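You operate a simulated robot arm through the tools that you are given. There is no shell and no other tool.

Carry out the task below with a simulated robot arm. There is one attempt and no reset: what you move stays moved.

TASK
Screw the nut onto the slat's bracket and tighten it with the teal driver.
Fine: put the driver back. Set down upright: teal driver.

The check looks at the end state, three seconds after you hand in, the way a careful person would. Anything else that was tipped, shoved, dropped, spilled or broken makes it a failure.

THE ROBOT
A 6-joint arm with a two-finger parallel gripper, fixed in place. Base frame: the origin is on the floor under the middle of its stand, x ahead of it, y to its left, z up; the work surface is at about z = 770. Units: mm, rad, N and s.
With the tool pointing down near the work surface it reaches from about 240 to 640 mm from the base axis. Its first joint turns from -1.152 to 1.152 rad. Payload 2.7 kg.
Tool frame: the origin (TCP) lies between the finger pads and is the grasp point; the fingertips stand 23 mm ahead of it; z points along the fingers, y is the line along which they close. Largest opening 94 mm; finger width 38, thickness 10; the body of the gripper, 54 by 96 mm, starts 39 mm behind the TCP.
Orientation is that of the tool frame in the base frame, as [roll, pitch, yaw] about the fixed x, y, z axes, in that order (R = Rz(yaw) Ry(pitch) Rx(roll)). With the fingers straight down and closing along the base's y, the tool's x points along the base's -x, its y along +y and its z along -z.

THE INTERFACE
- The arm moves only by the tool jog_arm. Its argument "increments" is a list of rows, each a list of 3 entries, a list of its own where there are three numbers: the turn, a rotation vector about the base's x, y, z in rad, then the shift along the base's x, y, z in mm, then the closure, from 0 (fully open) to 1 (shut). In form: [[[ax, ay, az], [x, y, z], gripper], ...]. A call has 1 to 20 rows; each row is the pose to reach, as a shift and turn from the pose commanded when the call began. Rows are played at 5 a second. More than 50 mm and 0.15 rad between two rows, or a gripper value outside its range, and nothing of the call is played. Where a pose cannot be reached the arm comes as near as it can. A force on the tool above 40 N (or 10 N above the force at the start of the call, whichever is more), or a blocked arm, ends the call early, and 0.2 s more pass. The fingers move at their own pace (about 45 mm/s each) and stop on an object; they squeeze with about 40 N. The grip force told is the motor's: it shows also when the fingers shut on nothing. Time passes only in rows, and 0.2 s behind the last, so rows that repeat a pose let the fingers close. It gives the time, the measured TCP pose, the force on the tool (base axes), the opening and the grip force at its end, in the units of the frame above (readings bear some noise), with the torque about the TCP (base axes, N m) and any sound that the robot's microphone picked up.
- Cameras (640 x 400 px; columns grow to the right, rows downward): "scene" is fixed at [66.6, -424.3, 1420]; the picture's right is [0.85, -0.52, 0.00], its down [-0.30, -0.49, -0.82] and it looks along [0.43, 0.70, -0.57] (base axes); focal length 327 px, centre (320, 200). "wrist" rides on the gripper at [86, 16, -75] in the tool frame; the picture's right is [-0.18, 0.98, 0.00], its down [-0.58, -0.11, -0.81] and it looks along [-0.79, -0.15, 0.59] (tool axes); focal length 243 px, centre (320, 200). There is no depth. A picture from a camera that has moved, and an enlarged one, comes with that camera's place and axes in the base frame and with its lens. The place of the scene camera against the robot may be out by one fixed shift of up to 18 mm in any direction.
- snapshot(camera): a new picture of that camera. The clock stands still meanwhile.
- inspect(camera, box): a new picture of the part [left, top, right, bottom] of that camera's present view, enlarged. The clock stands still meanwhile.
- finish_job(): hands the job in; it is judged then, once.

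Places have to be worked out from the pictures, the camera data and where the tool is seen. Open the gripper and draw the arm clear of the work before you hand the job in, unless the task says otherwise.

The tools are called after "Emit:" by a JSON object that holds its "op" and its "data". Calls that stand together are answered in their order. jog_arm: Moves the arm, as the interface text tells. Its arguments: {"type":"object","properties":{"increments":{"type":"array","items":{"type":"array"}}},"required":["increments"]} The other tools are called the same way: snapshot (camera) takes a picture; inspect (camera, box) takes an enlarged picture of a part of a camera's view; finish_job () hands the job in.

At the start:

```text
clock: 0.0
position: [343.0, 60.3, 1060.7]
tcp_rot: [3.141, -0.001, 3.141]
wrist_force: [-0.5, -0.1, -0.5]
moment: [-0.03, 0.0, -0.03]
finger_gap: 94.0
grasp_force: 0.0
```

scene: 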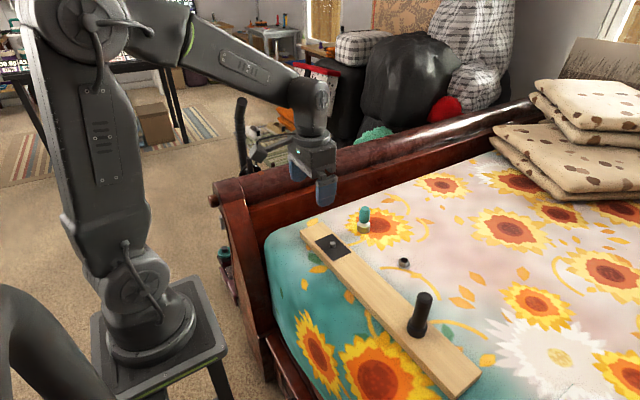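
wrist: 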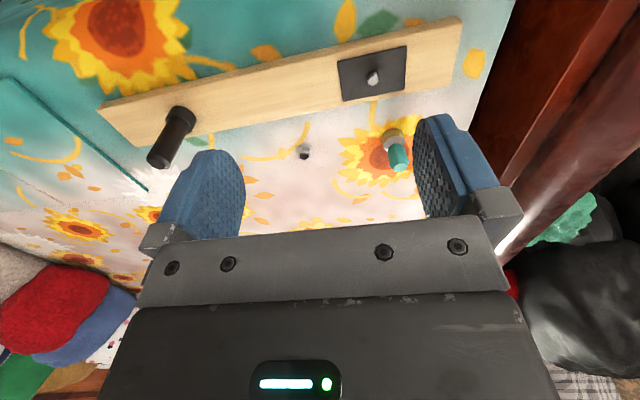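

I start with a closer look at the slat, bracket, nut and driver from both cameras before moving anything.

Emit:
{"op": "inspect", "data": {"camera": "scene", "box": [290, 190, 490, 400]}}

Emit:
{"op": "inspect", "data": {"camera": "wrist", "box": [80, 0, 480, 220]}}

Emit:
{"op": "inspect", "data": {"camera": "scene", "box": [300, 190, 420, 280]}}

```text
1.90 times, centred on (390, 295) of scene
camera zoom: at [66.6, -424.3, 1420.0], right [0.85, -0.52, 0.0], down [-0.3, -0.49, -0.82], along [0.43, 0.7, -0.57], focal length 623 px, centre (187, 19)
```

zoom: 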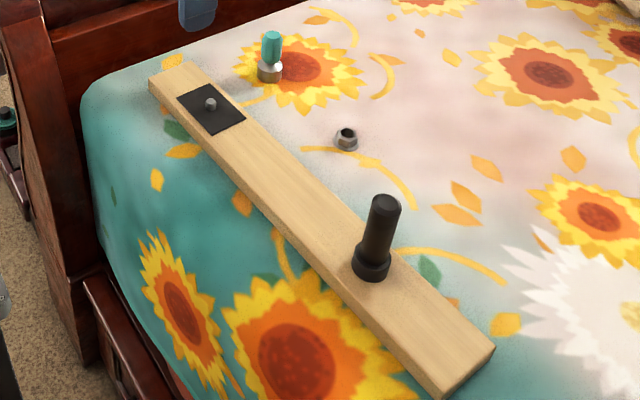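

```text
1.60 times, centred on (280, 110) of wrist
camera zoom: at [255.5, 75.9, 1134.2], right [0.18, 0.98, 0.0], down [0.58, -0.11, 0.81], along [0.79, -0.15, -0.59], focal length 388 px, centre (384, 344)
```

zoom: 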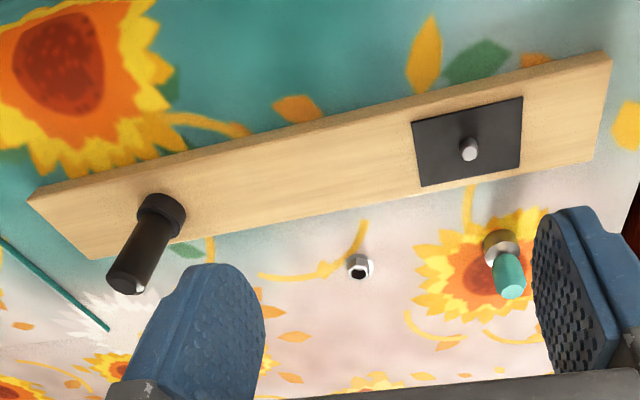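

```text
4.44 times, centred on (360, 235) of scene
camera zoom: at [66.6, -424.3, 1420.0], right [0.85, -0.52, 0.0], down [-0.3, -0.49, -0.82], along [0.43, 0.7, -0.57], focal length 1453 px, centre (142, 44)
```

zoom: 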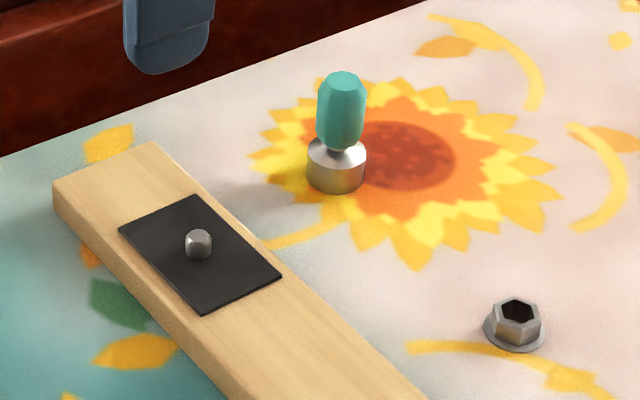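

The nut comes out near (571, -14), the driver near (566, 151) and the bracket stud near (437, 117). I go to a hover above the nut to get a closer wrist view.

Emit:
{"op": "jog_arm", "data": {"increments": [[[0, 0, 0], [30, -9, -20], 0], [[0, 0, 0], [65, -20, -42], 0], [[0, 0, 0], [100, -32, -65], 0], [[0, 0, 0], [135, -43, -88], 0], [[0, 0, 0], [165, -54, -110], 0], [[0, 0, 0], [195, -64, -132], 0], [[0, 0, 0], [213, -74, -150], 0], [[0, 0, 0], [213, -74, -150], 0], [[0, 0, 0], [213, -74, -150], 0]]}}

```text
clock: 2.0
position: [554.5, -14.9, 911.5]
tcp_rot: [-3.141, 0.0, -3.141]
wrist_force: [-0.8, -0.8, -1.4]
moment: [-0.02, 0.0, -0.03]
finger_gap: 93.9
grasp_force: 0.1
```

The arm hovers at (555, -15, 911). I take pictures from both cameras to place the nut against the tool.

Emit:
{"op": "snapshot", "data": {"camera": "wrist"}}

Emit:
{"op": "snapshot", "data": {"camera": "scene"}}

```text
taken
camera wrist: at [467.9, 1.3, 984.2], right [0.18, 0.98, 0.0], down [0.58, -0.11, 0.81], along [0.79, -0.15, -0.59], focal length 243 px, centre (320, 200)
```

wrist: 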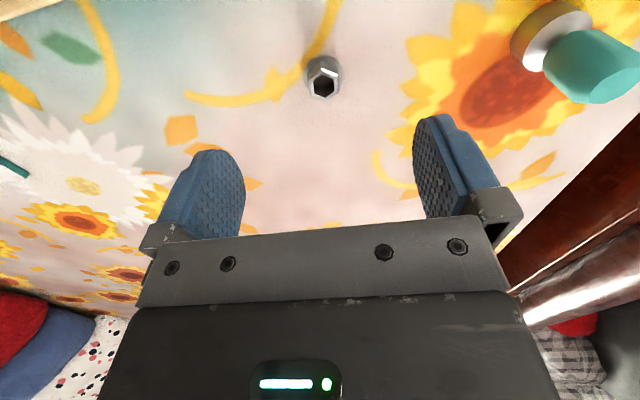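

```text
taken
```

scene: 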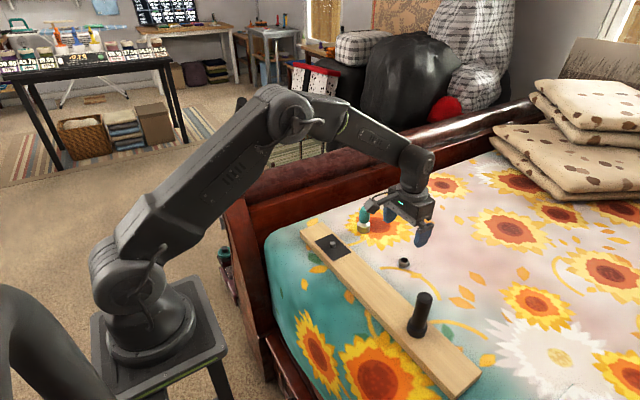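

The nut is visible ahead of the fingertips; I enlarge the nut and the driver in the wrist view to read positions and the hex orientation.

Emit:
{"op": "inspect", "data": {"camera": "wrist", "box": [270, 30, 380, 120]}}

Emit:
{"op": "inspect", "data": {"camera": "wrist", "box": [480, 0, 640, 120]}}

Emit:
{"op": "inspect", "data": {"camera": "scene", "box": [380, 240, 430, 280]}}

```text
4.44 times, centred on (325, 75) of wrist
camera zoom: at [467.9, 1.3, 984.2], right [0.18, 0.98, 0.0], down [0.58, -0.11, 0.81], along [0.79, -0.15, -0.59], focal length 1078 px, centre (298, 756)
```

zoom: 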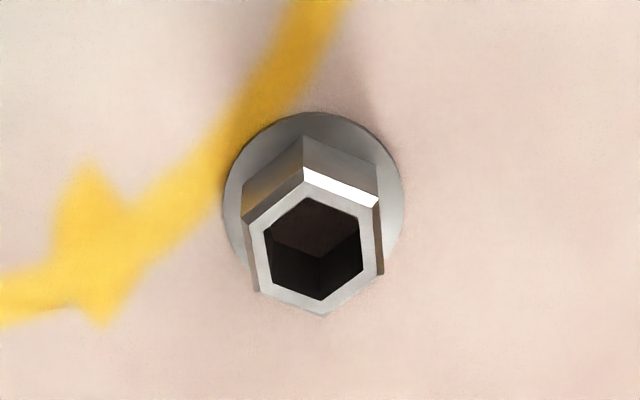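

```text
3.33 times, centred on (560, 60) of wrist
camera zoom: at [467.9, 1.3, 984.2], right [0.18, 0.98, 0.0], down [0.58, -0.11, 0.81], along [0.79, -0.15, -0.59], focal length 809 px, centre (-480, 667)
```

zoom: 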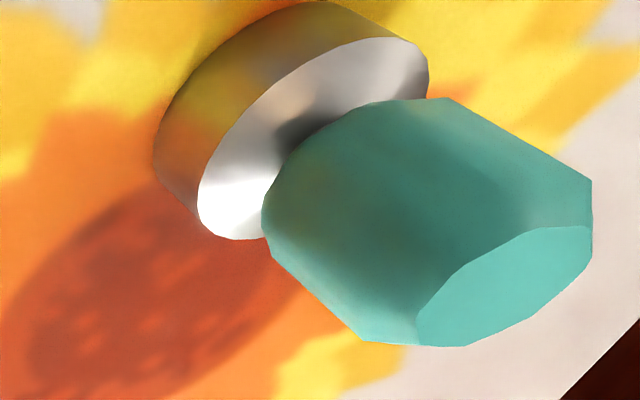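

```text
10.00 times, centred on (405, 260) of scene
camera zoom: at [66.6, -424.3, 1420.0], right [0.85, -0.52, 0.0], down [-0.3, -0.49, -0.82], along [0.43, 0.7, -0.57], focal length 3269 px, centre (-530, -400)
```

zoom: 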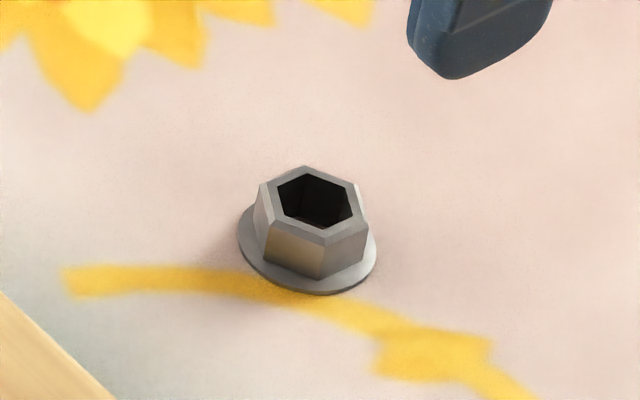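

The nut sits at about (572, -15.5) with two flats facing ±y, turned about -0.05 rad. I line up over it, turn to match, and go down to about z 840 for another look.

Emit:
{"op": "jog_arm", "data": {"increments": [[[0, 0, -0.02], [8, 0, -25], 0], [[0, 0, -0.05], [17, -1, -50], 0], [[0, 0, -0.05], [17, -1, -70], 0], [[0, 0, -0.05], [17, -1, -70], 0], [[0, 0, -0.05], [17, -1, -70], 0]]}}

Emit:
{"op": "snapshot", "data": {"camera": "wrist"}}

Emit:
{"op": "inspect", "data": {"camera": "scene", "box": [330, 200, 460, 290]}}

```text
clock: 3.2
position: [571.0, -15.6, 840.1]
tcp_rot: [-3.141, 0.0, 3.091]
wrist_force: [0.0, 0.0, -0.3]
moment: [-0.01, 0.01, -0.04]
finger_gap: 94.0
grasp_force: 0.1
```

```text
taken
camera wrist: at [485.9, 4.6, 913.7], right [0.23, 0.97, 0.0], down [0.57, -0.14, 0.81], along [0.78, -0.19, -0.59], focal length 243 px, centre (320, 200)
```

wrist: 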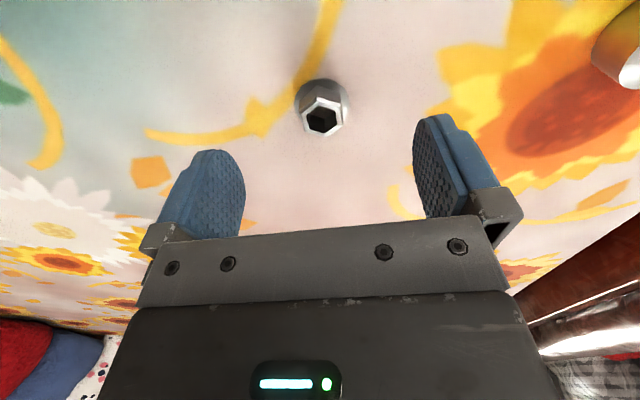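

```text
4.44 times, centred on (395, 245) of scene
camera zoom: at [66.6, -424.3, 1420.0], right [0.85, -0.52, 0.0], down [-0.3, -0.49, -0.82], along [0.43, 0.7, -0.57], focal length 1453 px, centre (-13, 0)
```

zoom: 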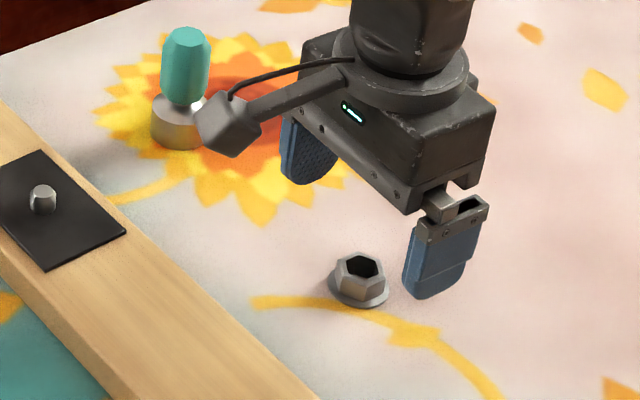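

I enlarge the nut to check the centring and hex alignment.

Emit:
{"op": "inspect", "data": {"camera": "wrist", "box": [270, 60, 370, 150]}}

```text
4.44 times, centred on (320, 105) of wrist
camera zoom: at [485.9, 4.6, 913.7], right [0.23, 0.97, 0.0], down [0.57, -0.14, 0.81], along [0.78, -0.19, -0.59], focal length 1078 px, centre (320, 622)
```

zoom: 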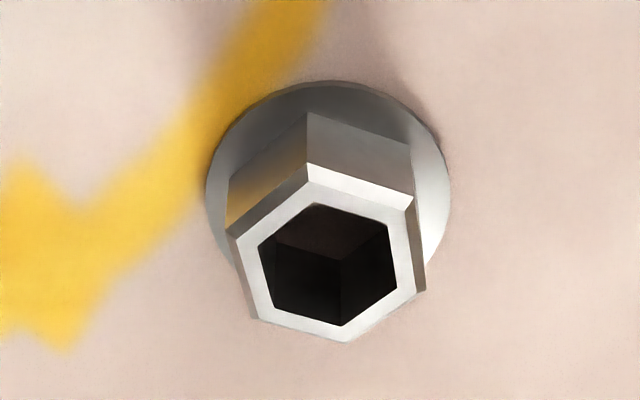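

The hex is aligned within about a degree and the nut centre lies roughly 3 mm further in +x. I shift and descend so the fingertips end just above the flange, still open.

Emit:
{"op": "jog_arm", "data": {"increments": [[[0, 0, 0], [3, 0.3, -12], 0], [[0, 0, 0], [3, 0.3, -24], 0], [[0, 0, 0], [3, 0.3, -34], 0], [[0, 0, 0], [3, 0.3, -39], 0], [[0, 0, 0], [3, 0.3, -42], 0], [[0, 0, 0], [3, 0.3, -42], 0]]}}

Emit:
{"op": "snapshot", "data": {"camera": "wrist"}}

Emit:
{"op": "inspect", "data": {"camera": "scene", "box": [370, 220, 450, 290]}}

```text
clock: 4.6
position: [575.1, -14.5, 797.9]
tcp_rot: [3.142, 0.0, 3.09]
wrist_force: [0.1, -0.2, -0.3]
moment: [0.01, 0.01, -0.02]
finger_gap: 94.2
grasp_force: 0.0
```

```text
taken
camera wrist: at [489.1, 5.3, 871.8], right [0.23, 0.97, 0.0], down [0.57, -0.14, 0.81], along [0.78, -0.19, -0.59], focal length 243 px, centre (320, 200)
```

wrist: 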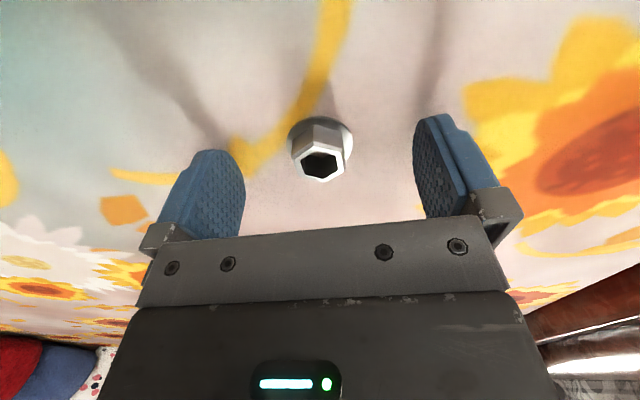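

```text
5.71 times, centred on (410, 255) of scene
camera zoom: at [66.6, -424.3, 1420.0], right [0.85, -0.52, 0.0], down [-0.3, -0.49, -0.82], along [0.43, 0.7, -0.57], focal length 1868 px, centre (-194, -114)
```

zoom: 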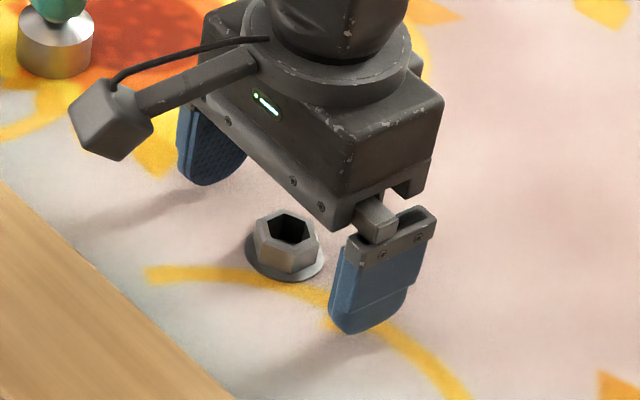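

The fingertips are just above the surface with the nut between them; I check the centring once more in an enlargement before closing.

Emit:
{"op": "inspect", "data": {"camera": "wrist", "box": [270, 100, 370, 200]}}

```text
4.00 times, centred on (320, 150) of wrist
camera zoom: at [489.1, 5.3, 871.8], right [0.23, 0.97, 0.0], down [0.57, -0.14, 0.81], along [0.78, -0.19, -0.59], focal length 970 px, centre (320, 400)
```

zoom: 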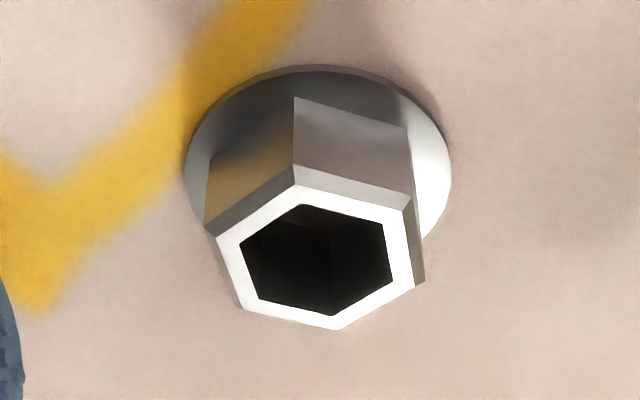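

The nut is centred in y and about 2 mm towards the base in x. I correct that and close the fingers on the flats.

Emit:
{"op": "jog_arm", "data": {"increments": [[[0, 0, 0], [-2, 0, 0], 0], [[0, 0, 0], [-2, 0, 0], 0.4], [[0, 0, 0], [-2, 0, 0], 0.7], [[0, 0, 0], [-2, 0, 0], 1], [[0, 0, 0], [-2, 0, 0], 1], [[0, 0, 0], [-2, 0, 0], 1], [[0, 0, 0], [-2, 0, 0], 1], [[0, 0, 0], [-2, 0, 0], 1]]}}

Emit:
{"op": "snapshot", "data": {"camera": "wrist"}}

```text
clock: 6.4
position: [571.3, -15.4, 799.7]
tcp_rot: [-3.141, 0.0, 3.091]
wrist_force: [-1.1, 0.0, 1.6]
moment: [0.01, 0.01, 0.01]
finger_gap: 24.9
grasp_force: 39.9
```

```text
taken
camera wrist: at [487.1, 5.3, 872.0], right [0.23, 0.97, 0.0], down [0.57, -0.14, 0.81], along [0.78, -0.19, -0.59], focal length 243 px, centre (320, 200)
```

wrist: 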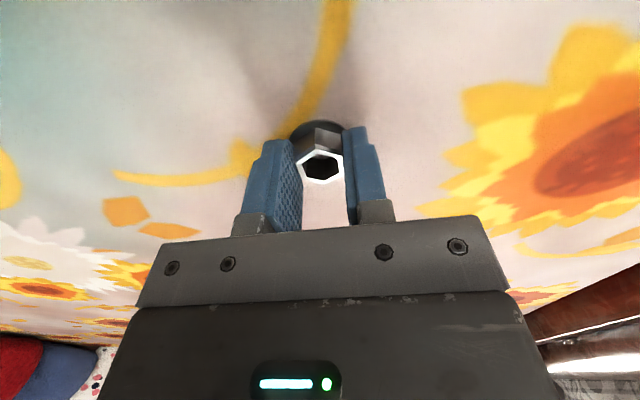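

The fingers stopped at 24.9 mm across the flats with 40 N. I lift the nut 60 mm and look at how it sits in the grip.

Emit:
{"op": "jog_arm", "data": {"increments": [[[0, 0, 0], [0, 0, 5], 1], [[0, 0, 0], [0, 0, 20], 1], [[0, 0, 0], [0, 0, 40], 1], [[0, 0, 0], [0, 0, 60], 1], [[0, 0, 0], [0, 0, 60], 1]]}}

Emit:
{"op": "snapshot", "data": {"camera": "wrist"}}

Emit:
{"op": "inspect", "data": {"camera": "scene", "box": [300, 190, 460, 290]}}

Emit:
{"op": "inspect", "data": {"camera": "wrist", "box": [270, 100, 370, 200]}}

```text
clock: 7.6
position: [573.6, -15.1, 859.0]
tcp_rot: [-3.141, 0.0, 3.092]
wrist_force: [0.2, -0.3, 0.3]
moment: [0.03, -0.03, 0.02]
finger_gap: 0.0
grasp_force: 39.5
```

```text
taken
camera wrist: at [487.5, 5.8, 932.3], right [0.23, 0.97, 0.0], down [0.58, -0.14, 0.81], along [0.78, -0.19, -0.59], focal length 243 px, centre (320, 200)
```

wrist: 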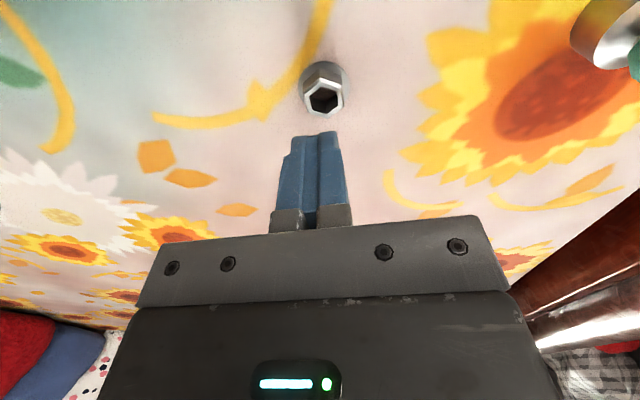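

```text
4.00 times, centred on (380, 240) of scene
camera zoom: at [66.6, -424.3, 1420.0], right [0.85, -0.52, 0.0], down [-0.3, -0.49, -0.82], along [0.43, 0.7, -0.57], focal length 1308 px, centre (80, 40)
```

zoom: 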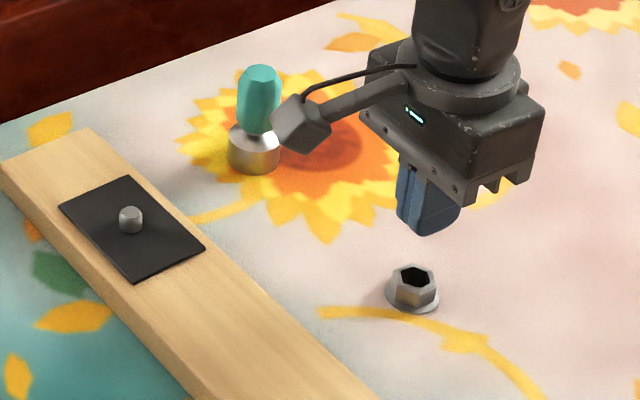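

```text
4.00 times, centred on (320, 150) of wrist
camera zoom: at [487.5, 5.8, 932.3], right [0.23, 0.97, 0.0], down [0.58, -0.14, 0.81], along [0.78, -0.19, -0.59], focal length 970 px, centre (320, 400)
```

zoom: 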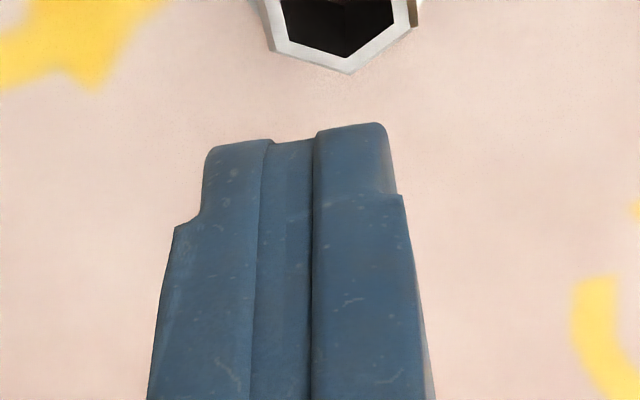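

The fingers slid off: the gap is 0 and the nut still stands on the bed. I enlarge the nut from both cameras to see exactly where it is now and how tall it is.

Emit:
{"op": "inspect", "data": {"camera": "wrist", "box": [270, 40, 370, 130]}}

Emit:
{"op": "inspect", "data": {"camera": "scene", "box": [380, 240, 430, 280]}}

```text
4.44 times, centred on (320, 85) of wrist
camera zoom: at [487.5, 5.8, 932.3], right [0.23, 0.97, 0.0], down [0.58, -0.14, 0.81], along [0.78, -0.19, -0.59], focal length 1078 px, centre (320, 711)
```

zoom: 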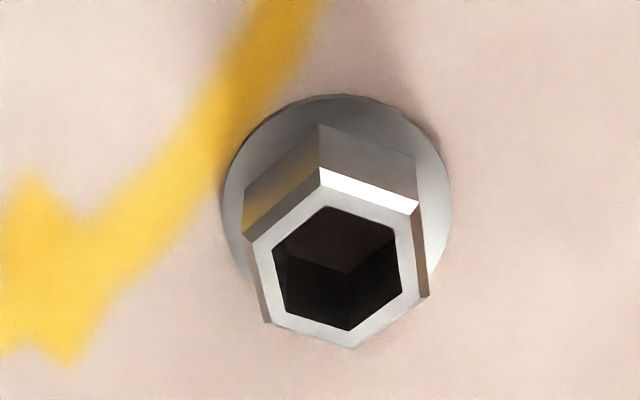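

```text
10.00 times, centred on (405, 260) of scene
camera zoom: at [66.6, -424.3, 1420.0], right [0.85, -0.52, 0.0], down [-0.3, -0.49, -0.82], along [0.43, 0.7, -0.57], focal length 3269 px, centre (-530, -400)
```

zoom: 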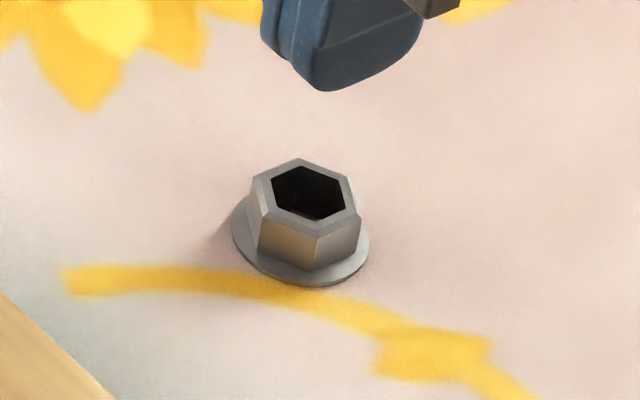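

The nut is still upright, now offset about (+2.5, +2) mm from the tool and still aligned with it. I open, recentre and descend a couple of millimetres lower than before, watching for contact with the bed.

Emit:
{"op": "jog_arm", "data": {"increments": [[[0, 0, 0], [0, 0, 0], 0], [[0, 0, 0], [1, 1, 0], 0], [[0, 0, 0], [2.5, 1.9, 0], 0], [[0, 0, 0], [2.5, 1.9, 0], 0], [[0, 0, 0], [2.5, 1.9, 0], 0], [[0, 0, 0], [2.5, 1.9, 0], 0], [[0, 0, 0], [2.5, 1.9, -15], 0], [[0, 0, 0], [2.5, 1.9, -30], 0], [[0, 0, 0], [2.5, 1.9, -45], 0], [[0, 0, 0], [2.5, 1.9, -55], 0], [[0, 0, 0], [2.5, 1.9, -60], 0], [[0, 0, 0], [2.5, 1.9, -62], 0], [[0, 0, 0], [2.5, 1.9, -62], 0]]}}

Emit:
{"op": "inspect", "data": {"camera": "wrist", "box": [220, 80, 420, 220]}}

Emit:
{"op": "inspect", "data": {"camera": "scene", "box": [375, 230, 435, 280]}}

```text
clock: 10.4
position: [576.5, -13.3, 796.8]
tcp_rot: [3.141, 0.001, 3.092]
wrist_force: [-0.4, 0.7, 0.3]
moment: [-0.01, 0.0, -0.02]
finger_gap: 93.8
grasp_force: 0.1
```

```text
2.86 times, centred on (320, 150) of wrist
camera zoom: at [490.0, 7.4, 869.8], right [0.23, 0.97, 0.0], down [0.58, -0.14, 0.81], along [0.78, -0.19, -0.59], focal length 693 px, centre (320, 343)
```

zoom: 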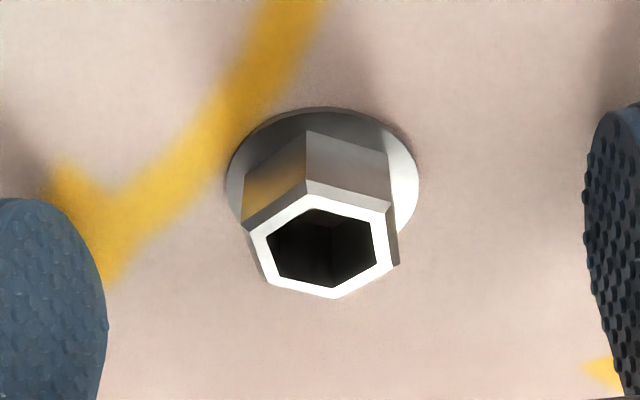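

```text
8.00 times, centred on (405, 255) of scene
camera zoom: at [66.6, -424.3, 1420.0], right [0.85, -0.52, 0.0], down [-0.3, -0.49, -0.82], along [0.43, 0.7, -0.57], focal length 2615 px, centre (-360, -240)
```

zoom: 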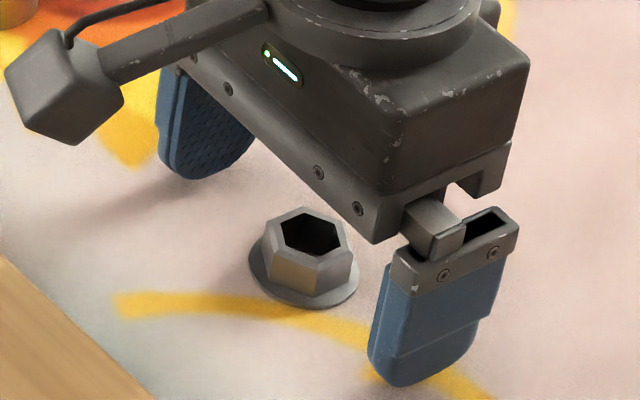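

No contact yet at z 796.8. I lower a further 2 mm in small steps to feel for the surface.

Emit:
{"op": "jog_arm", "data": {"increments": [[[0, 0, 0], [0, 0, -1], 0], [[0, 0, 0], [0, 0, -2], 0], [[0, 0, 0], [0, 0, -2], 0]]}}

```text
clock: 11.2
position: [574.8, -13.4, 794.8]
tcp_rot: [3.141, 0.0, 3.091]
wrist_force: [0.2, 0.8, 0.8]
moment: [0.04, 0.01, -0.01]
finger_gap: 94.1
grasp_force: 0.1
```

Still no contact. I close here and read the gap: about 25 means the flats, about 35 means the flange.

Emit:
{"op": "jog_arm", "data": {"increments": [[[0, 0, 0], [0, 0, 0], 0.4], [[0, 0, 0], [0, 0, 0], 0.6], [[0, 0, 0], [0, 0, 0], 0.8], [[0, 0, 0], [0, 0, 0], 1], [[0, 0, 0], [0, 0, 0], 1], [[0, 0, 0], [0, 0, 0], 1], [[0, 0, 0], [0, 0, 0], 1], [[0, 0, 0], [0, 0, 0], 1]]}}

Emit:
{"op": "inspect", "data": {"camera": "wrist", "box": [220, 80, 420, 220]}}

Emit:
{"op": "inspect", "data": {"camera": "scene", "box": [375, 230, 435, 280]}}

```text
clock: 13.0
position: [575.8, -12.8, 794.5]
tcp_rot: [-3.141, 0.002, 3.091]
wrist_force: [1.2, -3.5, 5.0]
moment: [-0.05, -0.02, -0.01]
finger_gap: 24.9
grasp_force: 40.0
```

```text
2.86 times, centred on (320, 150) of wrist
camera zoom: at [490.1, 7.0, 868.7], right [0.23, 0.97, 0.0], down [0.57, -0.14, 0.81], along [0.78, -0.19, -0.59], focal length 693 px, centre (320, 343)
```

zoom: 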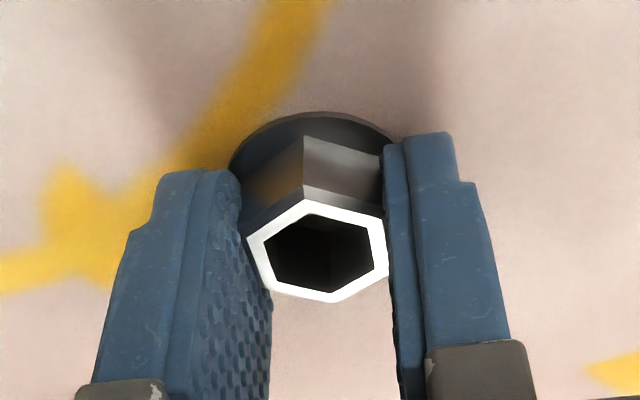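

```text
8.00 times, centred on (405, 255) of scene
camera zoom: at [66.5, -424.4, 1419.9], right [0.85, -0.52, 0.0], down [-0.3, -0.49, -0.82], along [0.43, 0.7, -0.57], focal length 2615 px, centre (-360, -240)
```

zoom: 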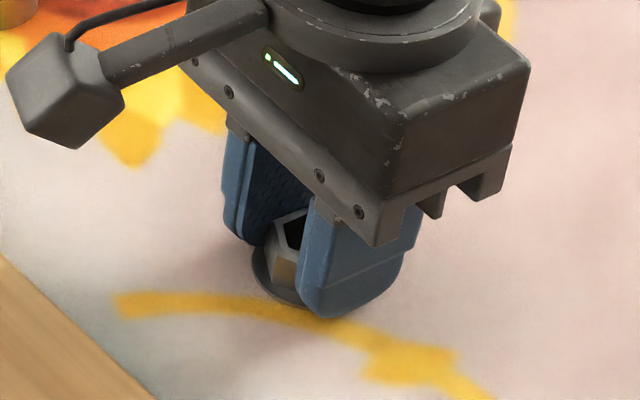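

Gap 24.9 with 40 N, and a light 5 N upward force, so the tips now sit right on the flange top. I lift slowly by 4 mm and check the hold.

Emit:
{"op": "jog_arm", "data": {"increments": [[[0, 0, 0], [0, 0, 1], 1], [[0, 0, 0], [0, 0, 2], 1], [[0, 0, 0], [0, 0, 3], 1], [[0, 0, 0], [0, 0, 4], 1], [[0, 0, 0], [0, 0, 4], 1]]}}

Emit:
{"op": "inspect", "data": {"camera": "wrist", "box": [220, 80, 420, 220]}}

Emit:
{"op": "inspect", "data": {"camera": "scene", "box": [375, 230, 435, 280]}}

```text
clock: 14.2
position: [574.8, -12.9, 798.6]
tcp_rot: [3.141, 0.001, 3.091]
wrist_force: [-0.1, 0.6, -1.0]
moment: [-0.01, -0.01, -0.03]
finger_gap: 24.5
grasp_force: 40.1
```

```text
2.86 times, centred on (320, 150) of wrist
camera zoom: at [490.0, 7.4, 872.1], right [0.23, 0.97, 0.0], down [0.58, -0.14, 0.81], along [0.78, -0.19, -0.59], focal length 693 px, centre (320, 343)
```

zoom: 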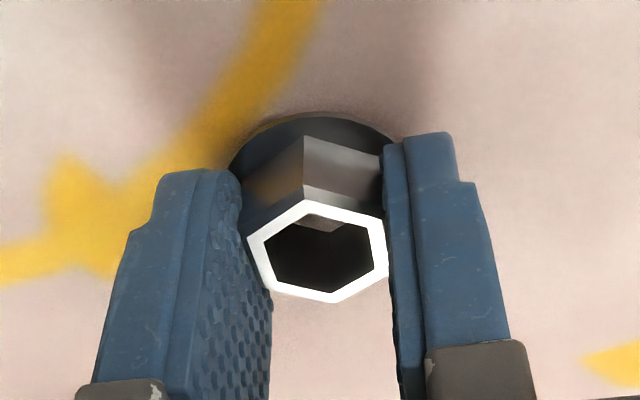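

```text
8.00 times, centred on (405, 255) of scene
camera zoom: at [66.6, -424.3, 1420.0], right [0.85, -0.52, 0.0], down [-0.3, -0.49, -0.82], along [0.43, 0.7, -0.57], focal length 2615 px, centre (-360, -240)
```

zoom: 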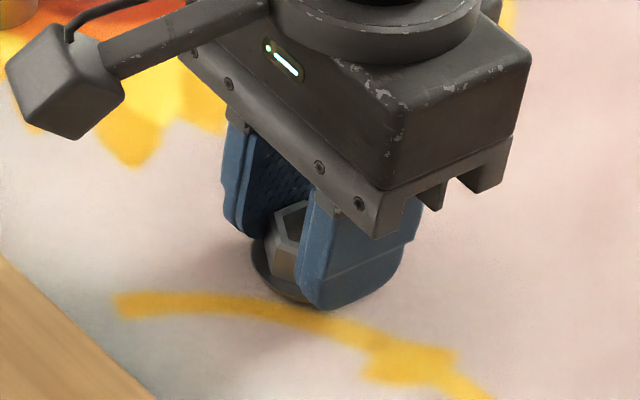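

The nut rises with the fingers this time. I keep lifting gently to about 45 mm above the bed.

Emit:
{"op": "jog_arm", "data": {"increments": [[[0, 0, 0], [0, 0, 3], 1], [[0, 0, 0], [0, 0, 6], 1], [[0, 0, 0], [0, 0, 10], 1], [[0, 0, 0], [0, 0, 15], 1], [[0, 0, 0], [0, 0, 20], 1], [[0, 0, 0], [0, 0, 25], 1], [[0, 0, 0], [0, 0, 30], 1], [[0, 0, 0], [0, 0, 35], 1], [[0, 0, 0], [0, 0, 38], 1], [[0, 0, 0], [0, 0, 40], 1], [[0, 0, 0], [0, 0, 40], 1]]}}

Emit:
{"op": "inspect", "data": {"camera": "wrist", "box": [220, 80, 420, 220]}}

Emit:
{"op": "snapshot", "data": {"camera": "scene"}}

```text
clock: 16.6
position: [575.4, -13.3, 839.1]
tcp_rot: [3.141, 0.001, 3.09]
wrist_force: [-0.2, -0.4, -0.2]
moment: [0.01, -0.03, -0.05]
finger_gap: 24.6
grasp_force: 39.6
```

```text
2.86 times, centred on (320, 150) of wrist
camera zoom: at [489.7, 7.4, 912.4], right [0.23, 0.97, 0.0], down [0.58, -0.14, 0.81], along [0.78, -0.19, -0.59], focal length 693 px, centre (320, 343)
```

zoom: 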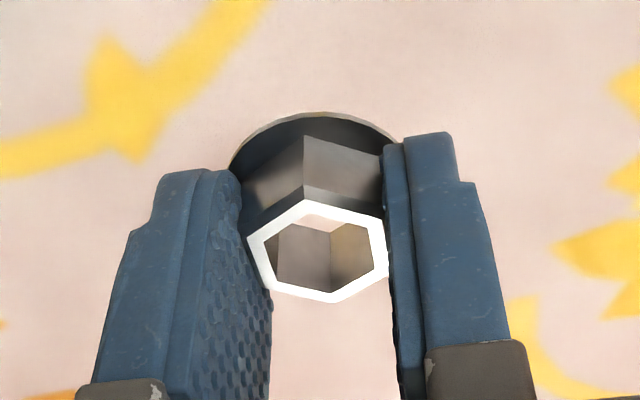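

```text
taken
```

scene: 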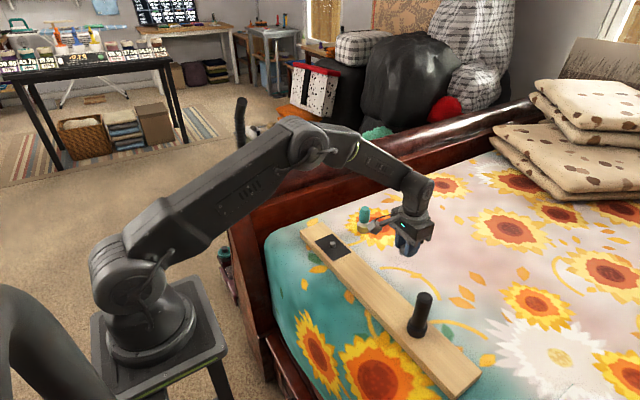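

The nut is held firmly, with its centre about 1–2 mm ahead of the TCP and the hole clear. I carry it smoothly to a hover over the estimated stud position near (437, 117).

Emit:
{"op": "jog_arm", "data": {"increments": [[[0, 0, 0], [-5, 5, 8], 1], [[0, 0, 0], [-18, 17, 16], 1], [[0, 0, 0], [-35, 33, 22], 1], [[0, 0, 0], [-53, 50, 25], 1], [[0, 0, 0], [-72, 68, 25], 1], [[0, 0, 0], [-91, 86, 25], 1], [[0, 0, 0], [-109, 103, 25], 1], [[0, 0, 0], [-124, 117, 25], 1], [[0, 0, 0], [-134, 126, 25], 1], [[0, 0, 0], [-138, 130, 25], 1], [[0, 0, 0], [-138, 130, 25], 1], [[0, 0, 0], [-138, 130, 25], 1]]}}

Emit:
{"op": "snapshot", "data": {"camera": "wrist"}}

Emit:
{"op": "snapshot", "data": {"camera": "scene"}}

```text
clock: 19.2
position: [437.8, 116.6, 862.9]
tcp_rot: [-3.14, 0.0, 3.09]
wrist_force: [0.2, 0.5, -0.2]
moment: [-0.02, -0.01, 0.01]
finger_gap: 24.6
grasp_force: 40.5
```

```text
taken
camera wrist: at [351.8, 137.3, 936.8], right [0.23, 0.97, 0.0], down [0.57, -0.14, 0.81], along [0.78, -0.19, -0.59], focal length 243 px, centre (320, 200)
```

wrist: 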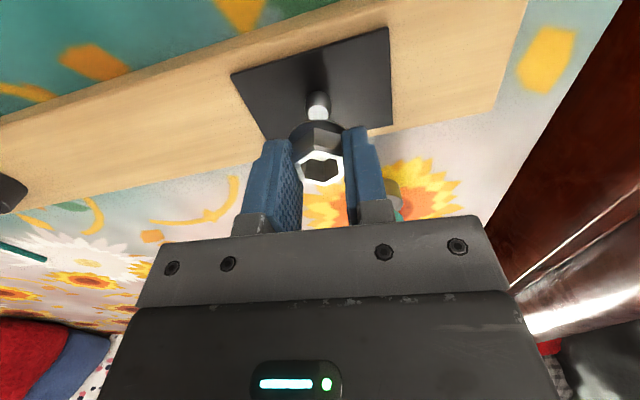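

```text
taken
```

scene: 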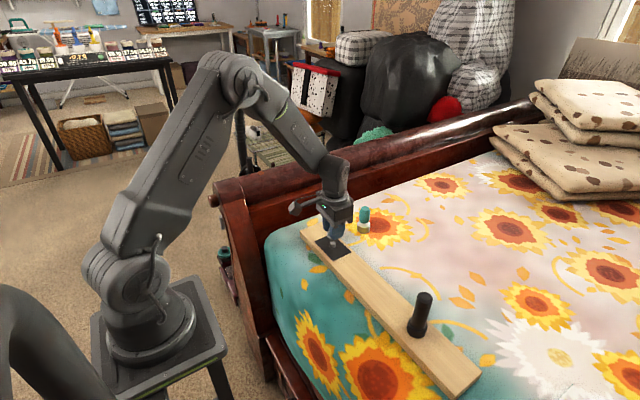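

The stud is in view just beyond the nut. I enlarge both views to line them up.

Emit:
{"op": "inspect", "data": {"camera": "wrist", "box": [220, 20, 420, 200]}}

Emit:
{"op": "inspect", "data": {"camera": "scene", "box": [300, 200, 380, 265]}}

```text
2.22 times, centred on (320, 110) of wrist
camera zoom: at [351.8, 137.3, 936.8], right [0.23, 0.97, 0.0], down [0.57, -0.14, 0.81], along [0.78, -0.19, -0.59], focal length 539 px, centre (320, 400)
```

zoom: 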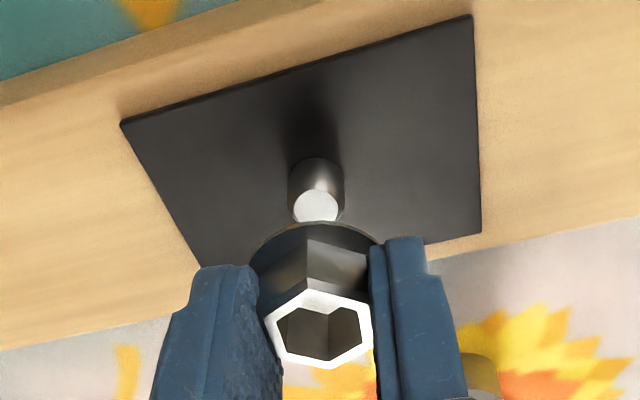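

```text
6.15 times, centred on (340, 232) of scene
camera zoom: at [66.6, -424.3, 1420.0], right [0.85, -0.52, 0.0], down [-0.3, -0.49, -0.82], along [0.43, 0.7, -0.57], focal length 2012 px, centre (197, 0)
```

zoom: 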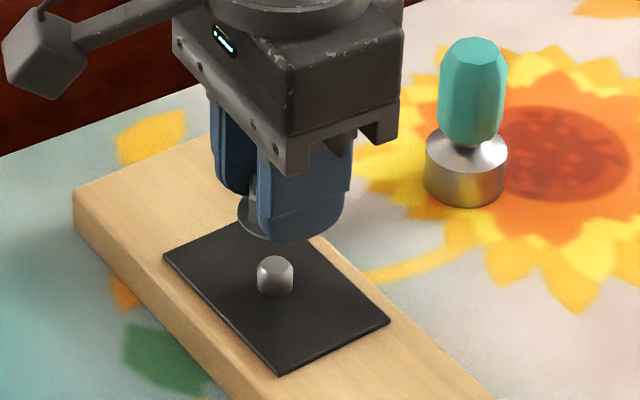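

The nut and stud look within about 1–1.5 mm of each other; both views agree on a shift of roughly (-1, -0.8) mm. I apply it and go down to a few millimetres above the stud for a finer check.

Emit:
{"op": "jog_arm", "data": {"increments": [[[0, 0, 0], [-0.5, -0.4, -6], 1], [[0, 0, 0], [-1, -0.8, -12], 1], [[0, 0, 0], [-1, -0.8, -18], 1], [[0, 0, 0], [-1, -0.8, -20], 1], [[0, 0, 0], [-1, -0.8, -20], 1], [[0, 0, 0], [-1, -0.8, -20], 1]]}}

Emit:
{"op": "inspect", "data": {"camera": "wrist", "box": [260, 80, 380, 200]}}

Emit:
{"op": "inspect", "data": {"camera": "scene", "box": [310, 215, 360, 255]}}

```text
clock: 20.6
position: [436.4, 116.3, 843.8]
tcp_rot: [3.141, 0.0, 3.09]
wrist_force: [-0.3, 0.8, 0.3]
moment: [0.02, 0.02, -0.02]
finger_gap: 24.7
grasp_force: 40.2
```

```text
3.33 times, centred on (320, 140) of wrist
camera zoom: at [351.1, 136.8, 916.8], right [0.23, 0.97, 0.0], down [0.58, -0.14, 0.81], along [0.78, -0.19, -0.59], focal length 809 px, centre (320, 400)
```

zoom: 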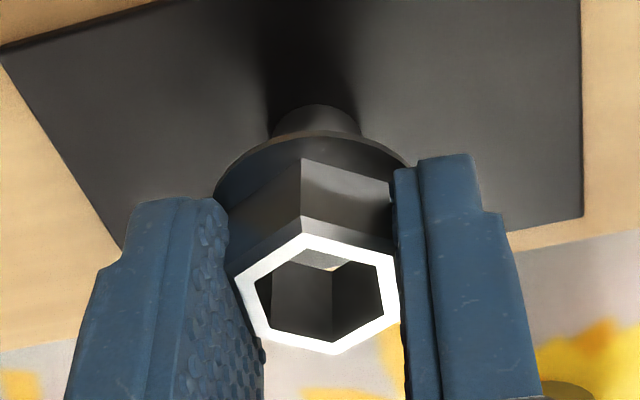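

```text
10.00 times, centred on (335, 235) of scene
camera zoom: at [66.6, -424.3, 1420.0], right [0.85, -0.52, 0.0], down [-0.3, -0.49, -0.82], along [0.43, 0.7, -0.57], focal length 3269 px, centre (170, -150)
```

zoom: 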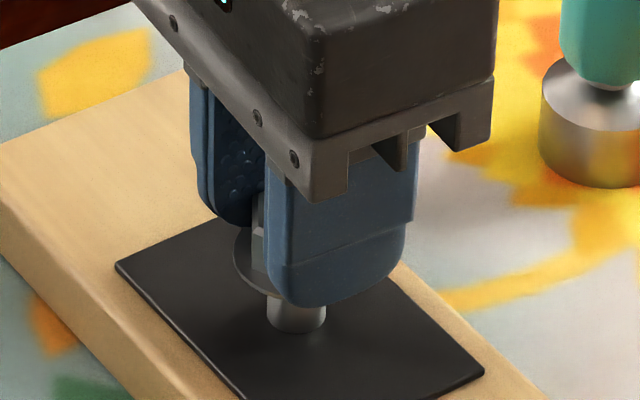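

The stud is under the nut with about 0.5 mm residual in y. I correct and descend gradually, watching the force for first contact.

Emit:
{"op": "jog_arm", "data": {"increments": [[[0, 0, 0], [-0.1, -0.5, -2], 1], [[0, 0, 0], [-0.1, -0.5, -4], 1], [[0, 0, 0], [-0.1, -0.5, -6], 1], [[0, 0, 0], [-0.1, -0.5, -8], 1], [[0, 0, 0], [-0.1, -0.5, -8], 1]]}}

Emit:
{"op": "inspect", "data": {"camera": "wrist", "box": [260, 80, 380, 200]}}

Emit:
{"op": "inspect", "data": {"camera": "scene", "box": [310, 215, 360, 255]}}

```text
clock: 21.8
position: [436.2, 116.8, 836.5]
tcp_rot: [-3.14, 0.0, 3.091]
wrist_force: [0.1, -0.6, 0.1]
moment: [-0.02, 0.02, 0.01]
finger_gap: 24.7
grasp_force: 40.2
```

```text
3.33 times, centred on (320, 140) of wrist
camera zoom: at [351.0, 136.2, 909.0], right [0.23, 0.97, 0.0], down [0.58, -0.14, 0.81], along [0.78, -0.19, -0.59], focal length 809 px, centre (320, 400)
```

zoom: 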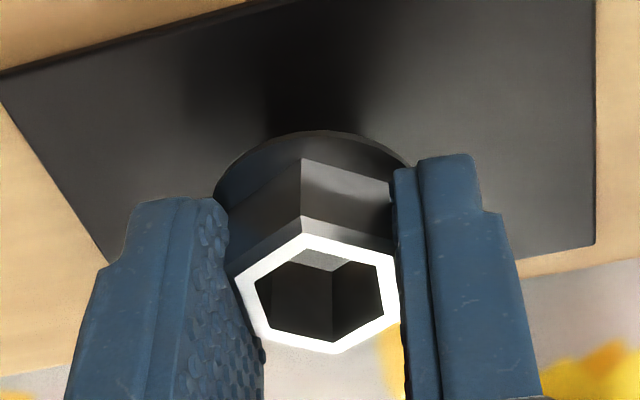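

```text
10.00 times, centred on (335, 235) of scene
camera zoom: at [66.6, -424.3, 1420.0], right [0.85, -0.52, 0.0], down [-0.3, -0.49, -0.82], along [0.43, 0.7, -0.57], focal length 3269 px, centre (170, -150)
```

zoom: 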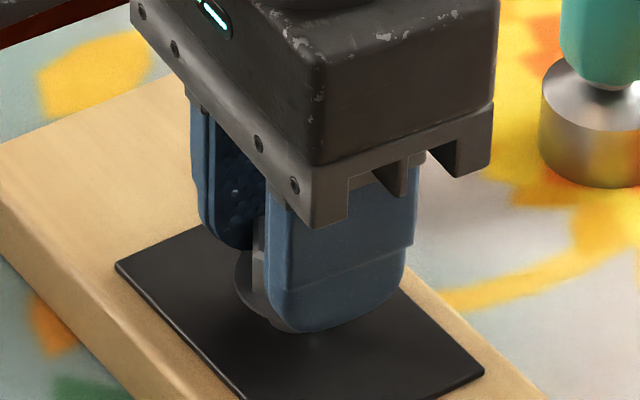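

No contact yet at z 836.5. I keep descending 1 mm at a time.

Emit:
{"op": "jog_arm", "data": {"increments": [[[0, 0, 0], [0, 0, -1], 1], [[0, 0, 0], [0, 0, -2], 1], [[0, 0, 0], [0, 0, -3], 1], [[0, 0, 0], [0, 0, -4], 1], [[0, 0, 0], [0, 0, -4], 1]]}}

Emit:
{"op": "inspect", "data": {"camera": "wrist", "box": [260, 80, 380, 200]}}

```text
clock: 23.0
position: [436.8, 117.4, 830.2]
tcp_rot: [3.141, 0.0, 3.09]
wrist_force: [-0.5, 0.9, -0.2]
moment: [0.0, 0.0, -0.01]
finger_gap: 24.7
grasp_force: 40.2
```

```text
3.33 times, centred on (320, 140) of wrist
camera zoom: at [350.7, 136.0, 905.2], right [0.23, 0.97, 0.0], down [0.58, -0.14, 0.81], along [0.78, -0.19, -0.59], focal length 809 px, centre (320, 400)
```

zoom: 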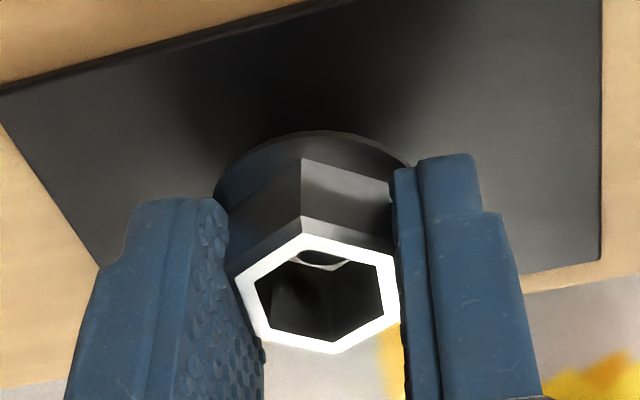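

Still no force; through the hole an arc has appeared that may be the stud's rim. I continue down slowly.

Emit:
{"op": "jog_arm", "data": {"increments": [[[0, 0, 0], [0, 0, -1], 1], [[0, 0, 0], [0, 0, -2], 1], [[0, 0, 0], [0, 0, -3], 1], [[0, 0, 0], [0, 0, -3], 1]]}}

Emit:
{"op": "inspect", "data": {"camera": "wrist", "box": [260, 80, 380, 200]}}

Emit:
{"op": "inspect", "data": {"camera": "scene", "box": [310, 215, 360, 255]}}

```text
clock: 24.0
position: [436.1, 115.9, 829.5]
tcp_rot: [3.141, -0.001, 3.091]
wrist_force: [-10.8, 3.1, 20.1]
moment: [0.06, 0.25, -0.01]
finger_gap: 24.8
grasp_force: 39.4
```

```text
3.33 times, centred on (320, 140) of wrist
camera zoom: at [350.4, 136.3, 903.2], right [0.23, 0.97, 0.0], down [0.57, -0.14, 0.81], along [0.78, -0.19, -0.59], focal length 809 px, centre (320, 400)
```

zoom: 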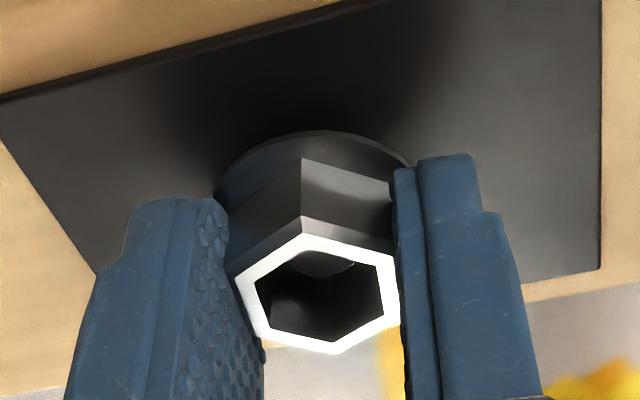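

```text
10.00 times, centred on (335, 235) of scene
camera zoom: at [66.1, -424.3, 1420.0], right [0.85, -0.52, 0.0], down [-0.3, -0.49, -0.82], along [0.43, 0.7, -0.57], focal length 3269 px, centre (170, -150)
```

zoom: 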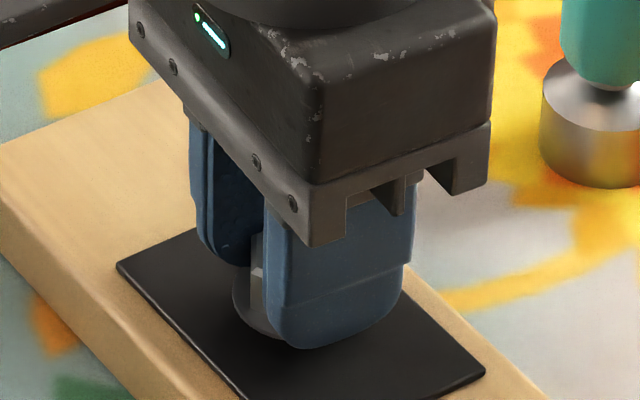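

Contact: 20 N up with -11 N in x, so the stud's chamfer is steering the nut towards -x. I back off 1 mm, shift -0.7 in x and +0.2 in y, and touch again.

Emit:
{"op": "jog_arm", "data": {"increments": [[[0, 0, 0], [0, 0, 1], 1], [[0, 0, 0], [-0.7, 0.2, 1], 1], [[0, 0, 0], [-0.7, 0.2, 0.5], 1], [[0, 0, 0], [-0.7, 0.2, 0], 1], [[0, 0, 0], [-0.7, 0.2, 0], 1]]}}

```text
clock: 25.2
position: [435.4, 116.2, 829.6]
tcp_rot: [3.141, 0.001, 3.093]
wrist_force: [-8.1, 3.4, 26.8]
moment: [0.07, 0.21, 0.0]
finger_gap: 24.6
grasp_force: 40.6
```

The sideways force dropped while the axial one rose; I shift further in the same direction.

Emit:
{"op": "jog_arm", "data": {"increments": [[[0, 0, 0], [0, 0, 1], 1], [[0, 0, 0], [-0.8, 0.4, 1], 1], [[0, 0, 0], [-0.8, 0.4, 0.5], 1], [[0, 0, 0], [-0.8, 0.4, 0], 1], [[0, 0, 0], [-0.8, 0.4, 0], 1]]}}

```text
clock: 26.4
position: [435.4, 116.3, 827.4]
tcp_rot: [-3.141, 0.002, 3.091]
wrist_force: [5.4, -6.4, 23.6]
moment: [-0.22, -0.13, -0.03]
finger_gap: 24.8
grasp_force: 40.2
```

Now it overshoots slightly; interpolating both axes puts zero at +0.32 in x and -0.26 in y from here. I apply that.

Emit:
{"op": "jog_arm", "data": {"increments": [[[0, 0, 0], [0.32, -0.26, 0.5], 1], [[0, 0, 0], [0.32, -0.26, 0.3], 1], [[0, 0, 0], [0.32, -0.26, 0], 1], [[0, 0, 0], [0.32, -0.26, 0], 1]]}}

```text
clock: 27.4
position: [435.4, 117.2, 829.4]
tcp_rot: [3.139, 0.003, 3.091]
wrist_force: [5.8, -6.8, 24.3]
moment: [-0.17, -0.11, -0.06]
finger_gap: 24.5
grasp_force: 40.7
```

The reading barely changed, so friction may be holding it; I look at how the nut sits on the stud.

Emit:
{"op": "inspect", "data": {"camera": "wrist", "box": [260, 80, 380, 200]}}

Emit:
{"op": "inspect", "data": {"camera": "scene", "box": [310, 215, 360, 255]}}

```text
3.33 times, centred on (320, 140) of wrist
camera zoom: at [349.9, 136.4, 903.0], right [0.23, 0.97, 0.0], down [0.57, -0.14, 0.81], along [0.79, -0.19, -0.59], focal length 809 px, centre (320, 400)
```

zoom: 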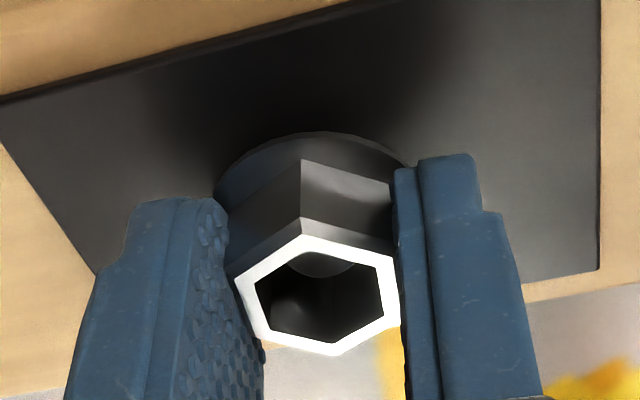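

```text
10.00 times, centred on (335, 235) of scene
camera zoom: at [66.4, -424.6, 1419.9], right [0.85, -0.52, 0.0], down [-0.3, -0.49, -0.82], along [0.43, 0.7, -0.57], focal length 3269 px, centre (170, -150)
```

zoom: 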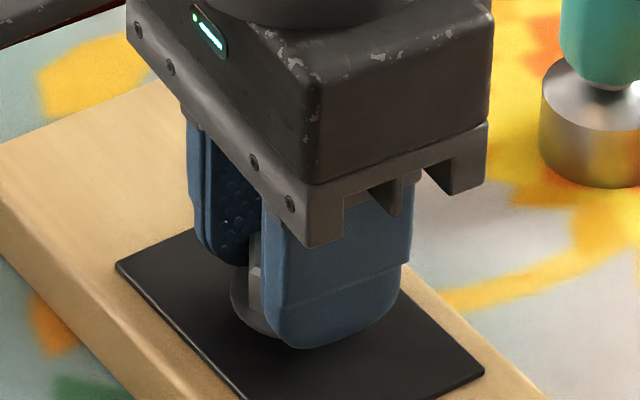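

The stud's rim shows inside the hole, slightly towards +x, which agrees with the force sign. I lift fully off by 2 mm, shift by (+0.2, -0.2), and touch again with less push.

Emit:
{"op": "jog_arm", "data": {"increments": [[[0, 0, 0], [0, 0, 1.5], 1], [[0, 0, 0], [0.2, -0.2, 2.5], 1], [[0, 0, 0], [0.2, -0.2, 2.5], 1]]}}

Emit:
{"op": "jog_arm", "data": {"increments": [[[0, 0, 0], [0, 0, -0.7], 1], [[0, 0, 0], [0, 0, -1.4], 1], [[0, 0, 0], [0, 0, -2], 1], [[0, 0, 0], [0, 0, -2], 1]]}}

```text
clock: 28.2
position: [434.5, 116.0, 829.4]
tcp_rot: [-3.141, -0.003, 3.091]
wrist_force: [4.3, 3.9, -0.2]
moment: [0.1, -0.15, 0.03]
finger_gap: 24.6
grasp_force: 39.9
```

```text
clock: 29.2
position: [433.6, 116.9, 829.4]
tcp_rot: [3.141, 0.0, 3.092]
wrist_force: [-19.2, 7.9, 22.8]
moment: [0.18, 0.44, -0.02]
finger_gap: 24.6
grasp_force: 40.3
```

The stud is inside the nut's mouth now: lateral forces flip within 0.2 mm, so the true centre lies between these two positions. I take the midpoint and touch lightly again.

Emit:
{"op": "jog_arm", "data": {"increments": [[[0, 0, 0], [0, 0, 1], 1], [[0, 0, 0], [-0.1, 0.1, 2], 1], [[0, 0, 0], [-0.1, 0.1, 1.3], 1], [[0, 0, 0], [-0.1, 0.1, 0.6], 1], [[0, 0, 0], [-0.1, 0.1, 0.6], 1]]}}

```text
clock: 30.4
position: [435.7, 115.2, 830.4]
tcp_rot: [-3.14, 0.003, 3.091]
wrist_force: [4.1, -5.4, 2.9]
moment: [-0.09, -0.06, -0.01]
finger_gap: 24.8
grasp_force: 39.8
```

Only light contact forces remain. I try a small clockwise turn of 0.3 rad about the nut's own axis (allowing for its ~1.5 mm offset from the TCP) with a slight downward push, and see whether it follows.

Emit:
{"op": "jog_arm", "data": {"increments": [[[0, 0, 0], [0.03, -0.03, -0.3], 1], [[0, 0, -0.1], [0.05, 0.1, -0.4], 1], [[0, 0, -0.2], [0.08, 0.25, -0.5], 1], [[0, 0, -0.3], [0.12, 0.4, -0.5], 1], [[0, 0, -0.3], [0.12, 0.4, -0.5], 1]]}}

Emit:
{"op": "inspect", "data": {"camera": "wrist", "box": [260, 80, 380, 200]}}

```text
clock: 31.6
position: [435.8, 115.4, 830.5]
tcp_rot: [3.141, 0.002, 2.791]
wrist_force: [5.8, -16.5, 14.9]
moment: [-0.41, -0.14, -0.02]
finger_gap: 24.9
grasp_force: 39.8
```

```text
3.33 times, centred on (320, 140) of wrist
camera zoom: at [360.1, 160.6, 903.1], right [0.51, 0.86, 0.0], down [0.51, -0.3, 0.81], along [0.69, -0.41, -0.59], focal length 809 px, centre (320, 400)
```

zoom: 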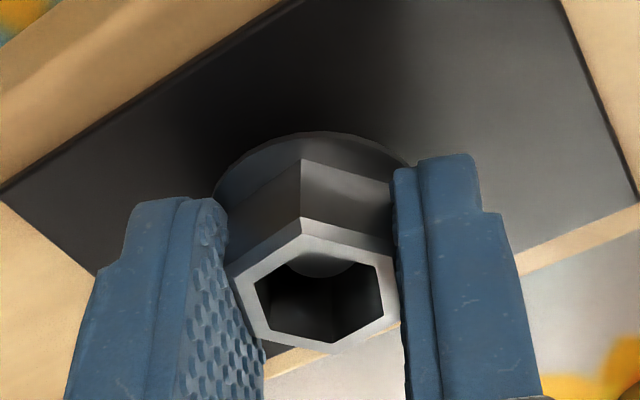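

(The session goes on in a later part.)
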